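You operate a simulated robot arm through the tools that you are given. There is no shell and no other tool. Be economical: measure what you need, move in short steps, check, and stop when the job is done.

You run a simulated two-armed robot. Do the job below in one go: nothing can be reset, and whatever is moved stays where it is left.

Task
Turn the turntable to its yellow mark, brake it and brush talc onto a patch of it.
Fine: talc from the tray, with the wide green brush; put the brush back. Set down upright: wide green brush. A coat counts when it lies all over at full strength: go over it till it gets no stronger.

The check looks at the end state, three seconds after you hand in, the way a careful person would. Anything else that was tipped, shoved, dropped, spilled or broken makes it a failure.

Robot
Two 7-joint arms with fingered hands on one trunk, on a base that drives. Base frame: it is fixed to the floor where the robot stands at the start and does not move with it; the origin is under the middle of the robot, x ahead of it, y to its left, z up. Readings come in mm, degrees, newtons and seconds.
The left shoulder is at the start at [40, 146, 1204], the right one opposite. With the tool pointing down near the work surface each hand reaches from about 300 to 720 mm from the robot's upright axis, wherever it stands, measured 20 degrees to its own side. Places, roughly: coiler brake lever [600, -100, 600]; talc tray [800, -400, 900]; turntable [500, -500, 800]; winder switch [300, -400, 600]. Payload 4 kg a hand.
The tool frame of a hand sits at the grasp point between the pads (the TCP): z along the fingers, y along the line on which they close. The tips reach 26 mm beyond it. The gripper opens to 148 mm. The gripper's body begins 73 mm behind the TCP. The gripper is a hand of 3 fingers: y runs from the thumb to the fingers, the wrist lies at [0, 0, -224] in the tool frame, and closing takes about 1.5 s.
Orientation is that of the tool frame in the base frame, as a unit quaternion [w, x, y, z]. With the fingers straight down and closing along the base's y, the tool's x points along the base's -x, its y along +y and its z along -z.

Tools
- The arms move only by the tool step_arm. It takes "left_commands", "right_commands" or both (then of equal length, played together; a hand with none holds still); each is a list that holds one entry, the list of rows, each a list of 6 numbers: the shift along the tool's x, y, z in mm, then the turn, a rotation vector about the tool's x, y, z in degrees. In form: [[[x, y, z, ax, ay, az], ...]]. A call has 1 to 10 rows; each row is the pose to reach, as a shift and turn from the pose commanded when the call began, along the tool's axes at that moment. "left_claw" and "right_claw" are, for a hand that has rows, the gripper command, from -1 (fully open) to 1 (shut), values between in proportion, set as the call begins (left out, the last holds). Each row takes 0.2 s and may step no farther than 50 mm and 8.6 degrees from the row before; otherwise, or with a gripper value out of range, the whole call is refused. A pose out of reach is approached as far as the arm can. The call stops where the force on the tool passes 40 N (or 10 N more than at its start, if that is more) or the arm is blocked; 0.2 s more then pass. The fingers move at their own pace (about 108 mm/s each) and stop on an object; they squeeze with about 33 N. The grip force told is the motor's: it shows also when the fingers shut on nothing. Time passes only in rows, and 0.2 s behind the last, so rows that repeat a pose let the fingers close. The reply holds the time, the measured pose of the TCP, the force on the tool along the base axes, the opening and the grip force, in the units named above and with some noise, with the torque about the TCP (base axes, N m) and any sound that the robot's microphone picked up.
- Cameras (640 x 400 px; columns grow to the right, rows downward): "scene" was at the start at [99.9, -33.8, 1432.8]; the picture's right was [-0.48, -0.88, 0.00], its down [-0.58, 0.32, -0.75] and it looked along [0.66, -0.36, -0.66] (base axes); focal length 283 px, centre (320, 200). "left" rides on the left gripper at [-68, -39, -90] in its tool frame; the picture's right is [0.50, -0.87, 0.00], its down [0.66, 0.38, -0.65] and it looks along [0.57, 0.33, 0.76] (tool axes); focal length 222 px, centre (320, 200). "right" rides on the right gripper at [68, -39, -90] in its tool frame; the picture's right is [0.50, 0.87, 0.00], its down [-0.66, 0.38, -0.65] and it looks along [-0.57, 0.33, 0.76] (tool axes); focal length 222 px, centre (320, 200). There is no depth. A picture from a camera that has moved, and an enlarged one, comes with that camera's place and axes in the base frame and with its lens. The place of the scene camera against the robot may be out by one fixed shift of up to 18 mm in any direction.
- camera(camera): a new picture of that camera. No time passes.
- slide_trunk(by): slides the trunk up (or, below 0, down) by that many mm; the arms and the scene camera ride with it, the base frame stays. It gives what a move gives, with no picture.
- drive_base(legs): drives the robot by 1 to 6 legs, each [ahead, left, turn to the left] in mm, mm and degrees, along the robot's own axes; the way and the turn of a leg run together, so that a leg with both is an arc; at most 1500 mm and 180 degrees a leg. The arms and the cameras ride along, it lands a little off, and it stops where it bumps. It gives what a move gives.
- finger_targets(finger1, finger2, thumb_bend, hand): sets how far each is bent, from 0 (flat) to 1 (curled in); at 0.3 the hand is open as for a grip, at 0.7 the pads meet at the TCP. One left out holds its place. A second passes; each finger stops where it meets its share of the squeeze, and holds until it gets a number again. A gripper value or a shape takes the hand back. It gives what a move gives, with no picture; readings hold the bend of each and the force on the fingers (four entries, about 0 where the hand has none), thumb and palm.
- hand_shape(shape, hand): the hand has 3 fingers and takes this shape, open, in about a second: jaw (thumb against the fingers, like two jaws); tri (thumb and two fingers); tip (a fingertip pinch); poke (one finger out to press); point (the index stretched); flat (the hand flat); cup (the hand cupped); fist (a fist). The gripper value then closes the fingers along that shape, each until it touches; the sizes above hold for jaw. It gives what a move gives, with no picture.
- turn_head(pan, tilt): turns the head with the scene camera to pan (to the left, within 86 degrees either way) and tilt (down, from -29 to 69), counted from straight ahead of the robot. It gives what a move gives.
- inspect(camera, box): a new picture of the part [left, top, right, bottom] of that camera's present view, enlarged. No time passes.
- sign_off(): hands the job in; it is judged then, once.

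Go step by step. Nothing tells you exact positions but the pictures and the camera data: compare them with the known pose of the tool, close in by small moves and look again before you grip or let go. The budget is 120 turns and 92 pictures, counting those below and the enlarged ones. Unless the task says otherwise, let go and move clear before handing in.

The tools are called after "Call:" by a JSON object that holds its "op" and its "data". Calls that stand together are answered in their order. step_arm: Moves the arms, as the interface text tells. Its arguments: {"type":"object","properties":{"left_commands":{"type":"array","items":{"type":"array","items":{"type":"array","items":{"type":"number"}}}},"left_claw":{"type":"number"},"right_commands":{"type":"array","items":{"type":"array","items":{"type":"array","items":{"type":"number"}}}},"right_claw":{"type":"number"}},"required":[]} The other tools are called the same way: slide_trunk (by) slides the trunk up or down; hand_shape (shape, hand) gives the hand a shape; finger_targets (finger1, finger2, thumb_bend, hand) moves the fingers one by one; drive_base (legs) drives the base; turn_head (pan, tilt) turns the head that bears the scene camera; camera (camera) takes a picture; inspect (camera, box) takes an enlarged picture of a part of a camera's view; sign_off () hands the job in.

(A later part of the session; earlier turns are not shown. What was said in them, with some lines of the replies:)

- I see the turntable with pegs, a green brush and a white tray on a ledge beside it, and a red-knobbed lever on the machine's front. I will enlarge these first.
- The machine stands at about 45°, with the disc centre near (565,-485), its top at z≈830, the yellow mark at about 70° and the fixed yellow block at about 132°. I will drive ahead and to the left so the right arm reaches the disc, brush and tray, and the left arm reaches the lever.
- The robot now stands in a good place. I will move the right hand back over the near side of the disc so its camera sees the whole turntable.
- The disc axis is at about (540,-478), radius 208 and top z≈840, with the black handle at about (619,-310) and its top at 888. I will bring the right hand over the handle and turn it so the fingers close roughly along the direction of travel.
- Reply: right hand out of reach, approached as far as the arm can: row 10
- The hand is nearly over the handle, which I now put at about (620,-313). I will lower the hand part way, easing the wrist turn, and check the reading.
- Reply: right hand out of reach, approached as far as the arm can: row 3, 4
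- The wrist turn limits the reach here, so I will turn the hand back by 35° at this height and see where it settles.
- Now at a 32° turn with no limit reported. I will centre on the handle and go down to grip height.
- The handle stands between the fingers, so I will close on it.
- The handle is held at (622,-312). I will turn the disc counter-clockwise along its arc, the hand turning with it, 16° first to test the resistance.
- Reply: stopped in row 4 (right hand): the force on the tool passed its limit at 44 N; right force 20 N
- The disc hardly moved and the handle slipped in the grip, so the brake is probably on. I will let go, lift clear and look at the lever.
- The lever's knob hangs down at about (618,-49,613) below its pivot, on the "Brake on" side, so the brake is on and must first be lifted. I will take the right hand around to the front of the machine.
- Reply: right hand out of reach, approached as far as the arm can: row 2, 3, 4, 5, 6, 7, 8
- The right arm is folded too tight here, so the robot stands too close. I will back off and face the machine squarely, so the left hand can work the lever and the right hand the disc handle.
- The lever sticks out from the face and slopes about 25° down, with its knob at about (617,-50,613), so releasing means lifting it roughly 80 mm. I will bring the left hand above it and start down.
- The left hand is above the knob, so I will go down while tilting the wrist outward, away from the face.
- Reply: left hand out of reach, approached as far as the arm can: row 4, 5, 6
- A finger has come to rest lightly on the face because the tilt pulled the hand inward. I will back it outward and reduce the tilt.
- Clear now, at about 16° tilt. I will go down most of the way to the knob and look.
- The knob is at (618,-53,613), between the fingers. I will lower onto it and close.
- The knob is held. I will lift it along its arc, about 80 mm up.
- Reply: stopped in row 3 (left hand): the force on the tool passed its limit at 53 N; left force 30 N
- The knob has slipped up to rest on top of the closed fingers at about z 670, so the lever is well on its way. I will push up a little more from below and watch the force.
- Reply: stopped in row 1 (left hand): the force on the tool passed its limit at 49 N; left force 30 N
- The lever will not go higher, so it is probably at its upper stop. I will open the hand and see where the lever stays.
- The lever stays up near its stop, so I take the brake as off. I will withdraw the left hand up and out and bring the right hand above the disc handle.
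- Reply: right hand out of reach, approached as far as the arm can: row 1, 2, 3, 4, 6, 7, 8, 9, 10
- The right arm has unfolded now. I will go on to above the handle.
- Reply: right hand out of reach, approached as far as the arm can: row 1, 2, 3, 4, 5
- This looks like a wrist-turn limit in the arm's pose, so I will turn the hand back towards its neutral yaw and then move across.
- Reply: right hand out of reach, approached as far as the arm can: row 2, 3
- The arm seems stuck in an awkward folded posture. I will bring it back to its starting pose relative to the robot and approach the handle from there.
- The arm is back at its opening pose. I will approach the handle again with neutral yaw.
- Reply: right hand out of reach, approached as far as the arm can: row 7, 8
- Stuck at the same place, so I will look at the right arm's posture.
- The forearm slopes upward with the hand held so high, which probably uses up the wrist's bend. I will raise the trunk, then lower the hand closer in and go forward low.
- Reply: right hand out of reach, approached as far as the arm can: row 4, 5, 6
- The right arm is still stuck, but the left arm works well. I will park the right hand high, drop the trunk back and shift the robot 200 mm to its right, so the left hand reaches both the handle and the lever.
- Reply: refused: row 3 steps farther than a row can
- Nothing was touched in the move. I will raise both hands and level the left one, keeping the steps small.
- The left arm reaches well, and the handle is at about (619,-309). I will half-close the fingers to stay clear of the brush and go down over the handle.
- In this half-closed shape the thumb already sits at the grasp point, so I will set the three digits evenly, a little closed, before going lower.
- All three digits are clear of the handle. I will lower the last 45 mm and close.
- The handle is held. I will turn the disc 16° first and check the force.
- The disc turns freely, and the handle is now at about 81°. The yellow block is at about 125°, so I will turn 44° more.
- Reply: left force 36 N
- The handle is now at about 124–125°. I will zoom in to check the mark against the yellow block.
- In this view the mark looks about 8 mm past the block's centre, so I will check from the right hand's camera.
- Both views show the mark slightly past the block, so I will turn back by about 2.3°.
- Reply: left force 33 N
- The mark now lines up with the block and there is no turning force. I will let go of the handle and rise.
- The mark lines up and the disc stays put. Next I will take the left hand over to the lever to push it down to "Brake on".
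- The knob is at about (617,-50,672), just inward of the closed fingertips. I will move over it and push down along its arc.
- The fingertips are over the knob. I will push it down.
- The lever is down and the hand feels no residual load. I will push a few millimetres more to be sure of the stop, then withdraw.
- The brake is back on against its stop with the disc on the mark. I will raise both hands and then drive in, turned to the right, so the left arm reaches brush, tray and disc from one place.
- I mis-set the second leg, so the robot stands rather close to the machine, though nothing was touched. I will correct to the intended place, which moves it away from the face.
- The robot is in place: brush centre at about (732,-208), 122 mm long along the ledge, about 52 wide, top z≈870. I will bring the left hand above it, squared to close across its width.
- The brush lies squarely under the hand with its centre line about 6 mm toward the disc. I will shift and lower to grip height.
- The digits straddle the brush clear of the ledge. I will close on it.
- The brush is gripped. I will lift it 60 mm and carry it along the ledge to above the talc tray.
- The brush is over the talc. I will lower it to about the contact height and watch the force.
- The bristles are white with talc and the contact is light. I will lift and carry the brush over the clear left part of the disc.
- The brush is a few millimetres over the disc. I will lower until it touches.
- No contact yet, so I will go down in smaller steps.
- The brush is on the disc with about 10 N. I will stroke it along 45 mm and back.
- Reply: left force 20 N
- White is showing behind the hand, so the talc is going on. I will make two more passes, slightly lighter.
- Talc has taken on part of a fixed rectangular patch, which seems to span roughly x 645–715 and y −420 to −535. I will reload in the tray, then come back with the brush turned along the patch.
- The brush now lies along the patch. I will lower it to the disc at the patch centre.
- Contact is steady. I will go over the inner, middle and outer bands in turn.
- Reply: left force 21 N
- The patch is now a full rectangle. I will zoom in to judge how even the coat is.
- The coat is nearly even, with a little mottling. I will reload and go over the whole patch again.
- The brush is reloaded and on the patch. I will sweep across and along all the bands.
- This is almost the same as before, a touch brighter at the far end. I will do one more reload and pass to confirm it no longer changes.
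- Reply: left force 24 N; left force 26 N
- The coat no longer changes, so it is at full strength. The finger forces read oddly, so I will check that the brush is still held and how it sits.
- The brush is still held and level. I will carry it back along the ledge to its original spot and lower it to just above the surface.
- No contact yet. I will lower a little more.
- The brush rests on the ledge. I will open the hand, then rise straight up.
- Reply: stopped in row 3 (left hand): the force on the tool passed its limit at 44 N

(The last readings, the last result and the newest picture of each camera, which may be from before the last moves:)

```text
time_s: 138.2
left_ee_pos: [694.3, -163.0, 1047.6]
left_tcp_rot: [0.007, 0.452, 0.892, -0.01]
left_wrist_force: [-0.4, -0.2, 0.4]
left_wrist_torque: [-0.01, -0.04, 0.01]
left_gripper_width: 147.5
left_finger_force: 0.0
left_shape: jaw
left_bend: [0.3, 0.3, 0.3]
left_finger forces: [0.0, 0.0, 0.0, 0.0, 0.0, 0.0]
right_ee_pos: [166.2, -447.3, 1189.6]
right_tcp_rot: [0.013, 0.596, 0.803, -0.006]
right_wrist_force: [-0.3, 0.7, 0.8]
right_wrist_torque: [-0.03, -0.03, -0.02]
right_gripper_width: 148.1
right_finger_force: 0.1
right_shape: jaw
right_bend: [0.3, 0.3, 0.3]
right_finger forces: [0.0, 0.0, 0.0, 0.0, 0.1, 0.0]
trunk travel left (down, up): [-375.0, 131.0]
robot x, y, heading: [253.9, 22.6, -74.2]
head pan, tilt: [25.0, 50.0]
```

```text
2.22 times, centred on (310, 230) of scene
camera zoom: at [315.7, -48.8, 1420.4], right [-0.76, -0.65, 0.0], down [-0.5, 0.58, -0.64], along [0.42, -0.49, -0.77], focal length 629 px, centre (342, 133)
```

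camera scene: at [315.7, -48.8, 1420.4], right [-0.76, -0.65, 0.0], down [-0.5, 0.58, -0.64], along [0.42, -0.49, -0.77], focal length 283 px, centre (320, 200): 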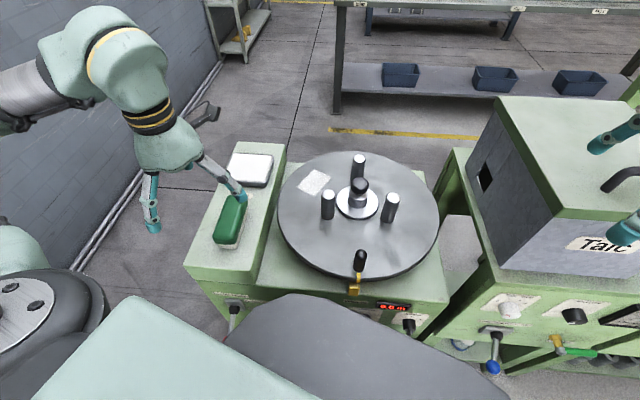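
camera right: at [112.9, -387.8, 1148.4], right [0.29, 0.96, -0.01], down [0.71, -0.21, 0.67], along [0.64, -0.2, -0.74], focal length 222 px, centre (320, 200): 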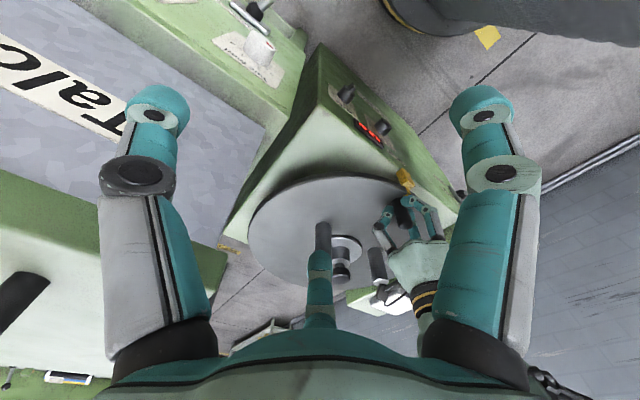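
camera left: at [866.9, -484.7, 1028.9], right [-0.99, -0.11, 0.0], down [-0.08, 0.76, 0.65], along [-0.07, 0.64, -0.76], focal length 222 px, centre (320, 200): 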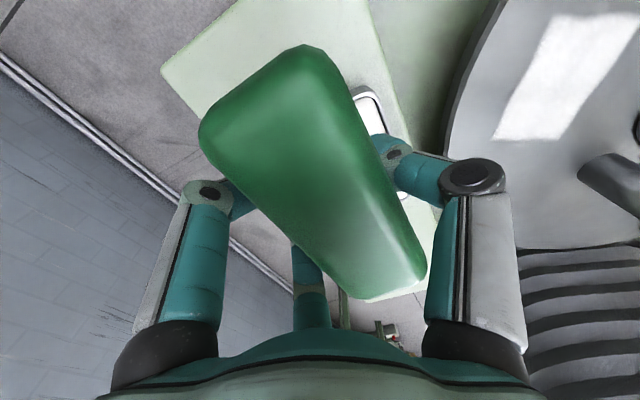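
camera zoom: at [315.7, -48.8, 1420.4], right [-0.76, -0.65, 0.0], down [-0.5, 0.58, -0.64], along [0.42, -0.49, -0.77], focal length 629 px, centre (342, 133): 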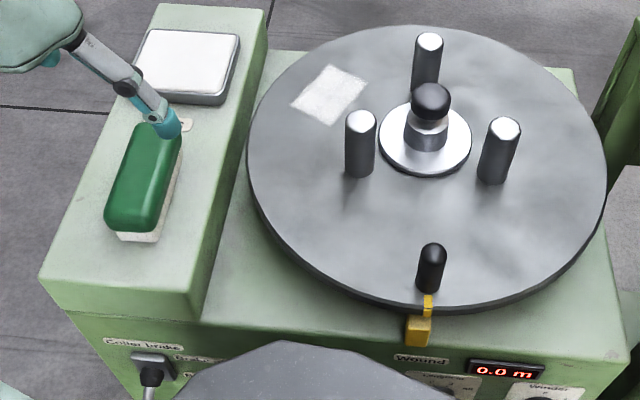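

The brush stands upright on its place, the patch is coated, and the lever and tray look right. I will take a last close check of the mark and lever, and move the left hand clear.

Call:
{"op": "step_arm", "data": {"left_commands": [[[40, 10, -15, 0, 0, 0], [80, 20, -30, 0, 0, 0], [110, 30, -45, 0, 0, 0]]]}}

Call:
{"op": "inspect", "data": {"camera": "scene", "box": [330, 240, 394, 300]}}

Call:
{"op": "inspect", "data": {"camera": "scene", "box": [180, 180, 280, 340]}}

Call:
{"op": "camera", "data": {"camera": "left"}}

```text
time_s: 139.0
left_ee_pos: [686.1, -71.6, 1112.9]
left_tcp_rot: [0.006, 0.453, 0.891, -0.009]
left_wrist_force: [-0.7, 0.2, 0.2]
left_wrist_torque: [-0.02, 0.02, 0.02]
left_gripper_width: 147.9
left_finger_force: 0.1
left_shape: jaw
left_bend: [0.3, 0.3, 0.3]
left_finger forces: [0.0, 0.0, 0.0, 0.1, 0.0, 0.0]
left hand out of reach, approached as far as the arm can: row 2, 3
right_ee_pos: [165.9, -448.4, 1190.8]
right_tcp_rot: [0.013, 0.595, 0.804, -0.005]
right_wrist_force: [0.1, -0.3, 0.0]
right_wrist_torque: [-0.01, -0.01, 0.01]
right_gripper_width: 148.0
right_finger_force: 0.1
right_shape: jaw
right_bend: [0.3, 0.3, 0.3]
right_finger forces: [0.1, 0.1, 0.0, 0.0, 0.0, 0.0]
trunk travel left (down, up): [-375.0, 131.0]
robot x, y, heading: [254.1, 19.4, -74.3]
head pan, tilt: [25.0, 50.0]
```

```text
6.67 times, centred on (362, 270) of scene
camera zoom: at [316.3, -49.8, 1420.3], right [-0.76, -0.65, 0.0], down [-0.5, 0.58, -0.64], along [0.42, -0.49, -0.77], focal length 1886 px, centre (40, -267)
```

zoom: 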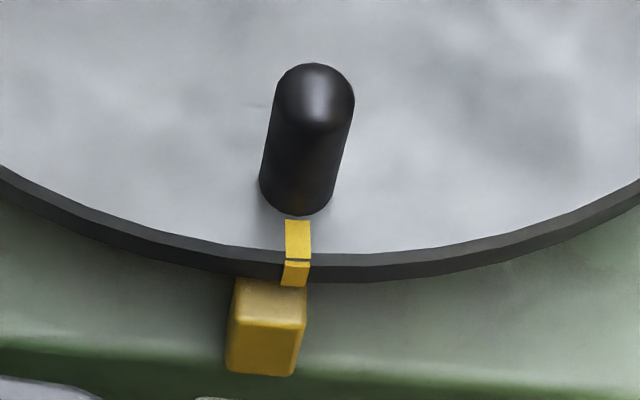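

```text
2.50 times, centred on (230, 260) of scene
camera zoom: at [316.3, -49.8, 1420.3], right [-0.76, -0.65, 0.0], down [-0.5, 0.58, -0.64], along [0.42, -0.49, -0.77], focal length 707 px, centre (545, 50)
```

zoom: 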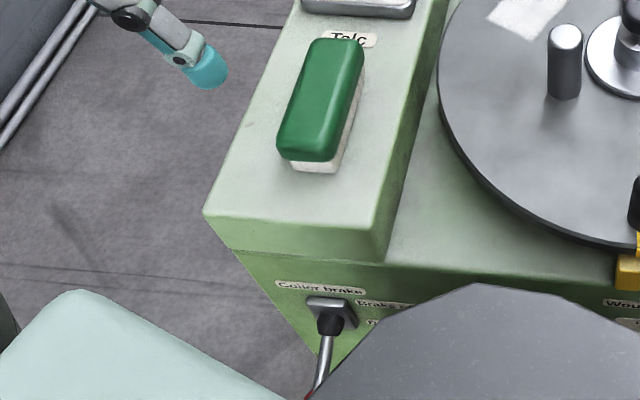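

```text
5 pictures are left
camera left: at [694.1, -147.6, 1202.0], right [-0.99, -0.11, 0.0], down [-0.08, 0.77, 0.64], along [-0.07, 0.63, -0.77], focal length 222 px, centre (320, 200)
```

left: 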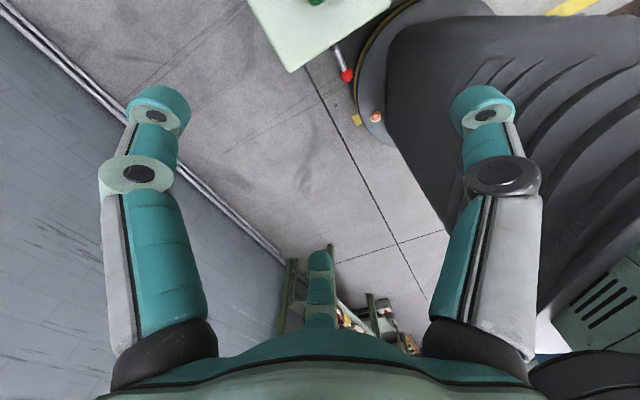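

Turntable set to its yellow mark (about 2° off centre, still at the block), brake on, patch coated evenly with talc, and the green brush back upright on its ledge.

Call:
{"op": "sign_off", "data": {}}

```text
The job is handed in.
```

I turned the turntable to its yellow mark, braked it and coated the patch with talc. The wide green brush is back upright on its ledge, and both hands are clear.

- **Mark:** it sits about 2° (6–7 mm at the rim) past the centre of the yellow block, because the disc shifted slightly when I let go of the handle. I left it there rather than release the brake again.
- **Brake:** it was on at the start, so I lifted the lever, turned the disc, then pushed the lever back down to its stop.
- **Talc:** after three loads from the tray, a further pass made no visible change to the coat.
- **Brush:** it stands roughly 10 mm from where it was.
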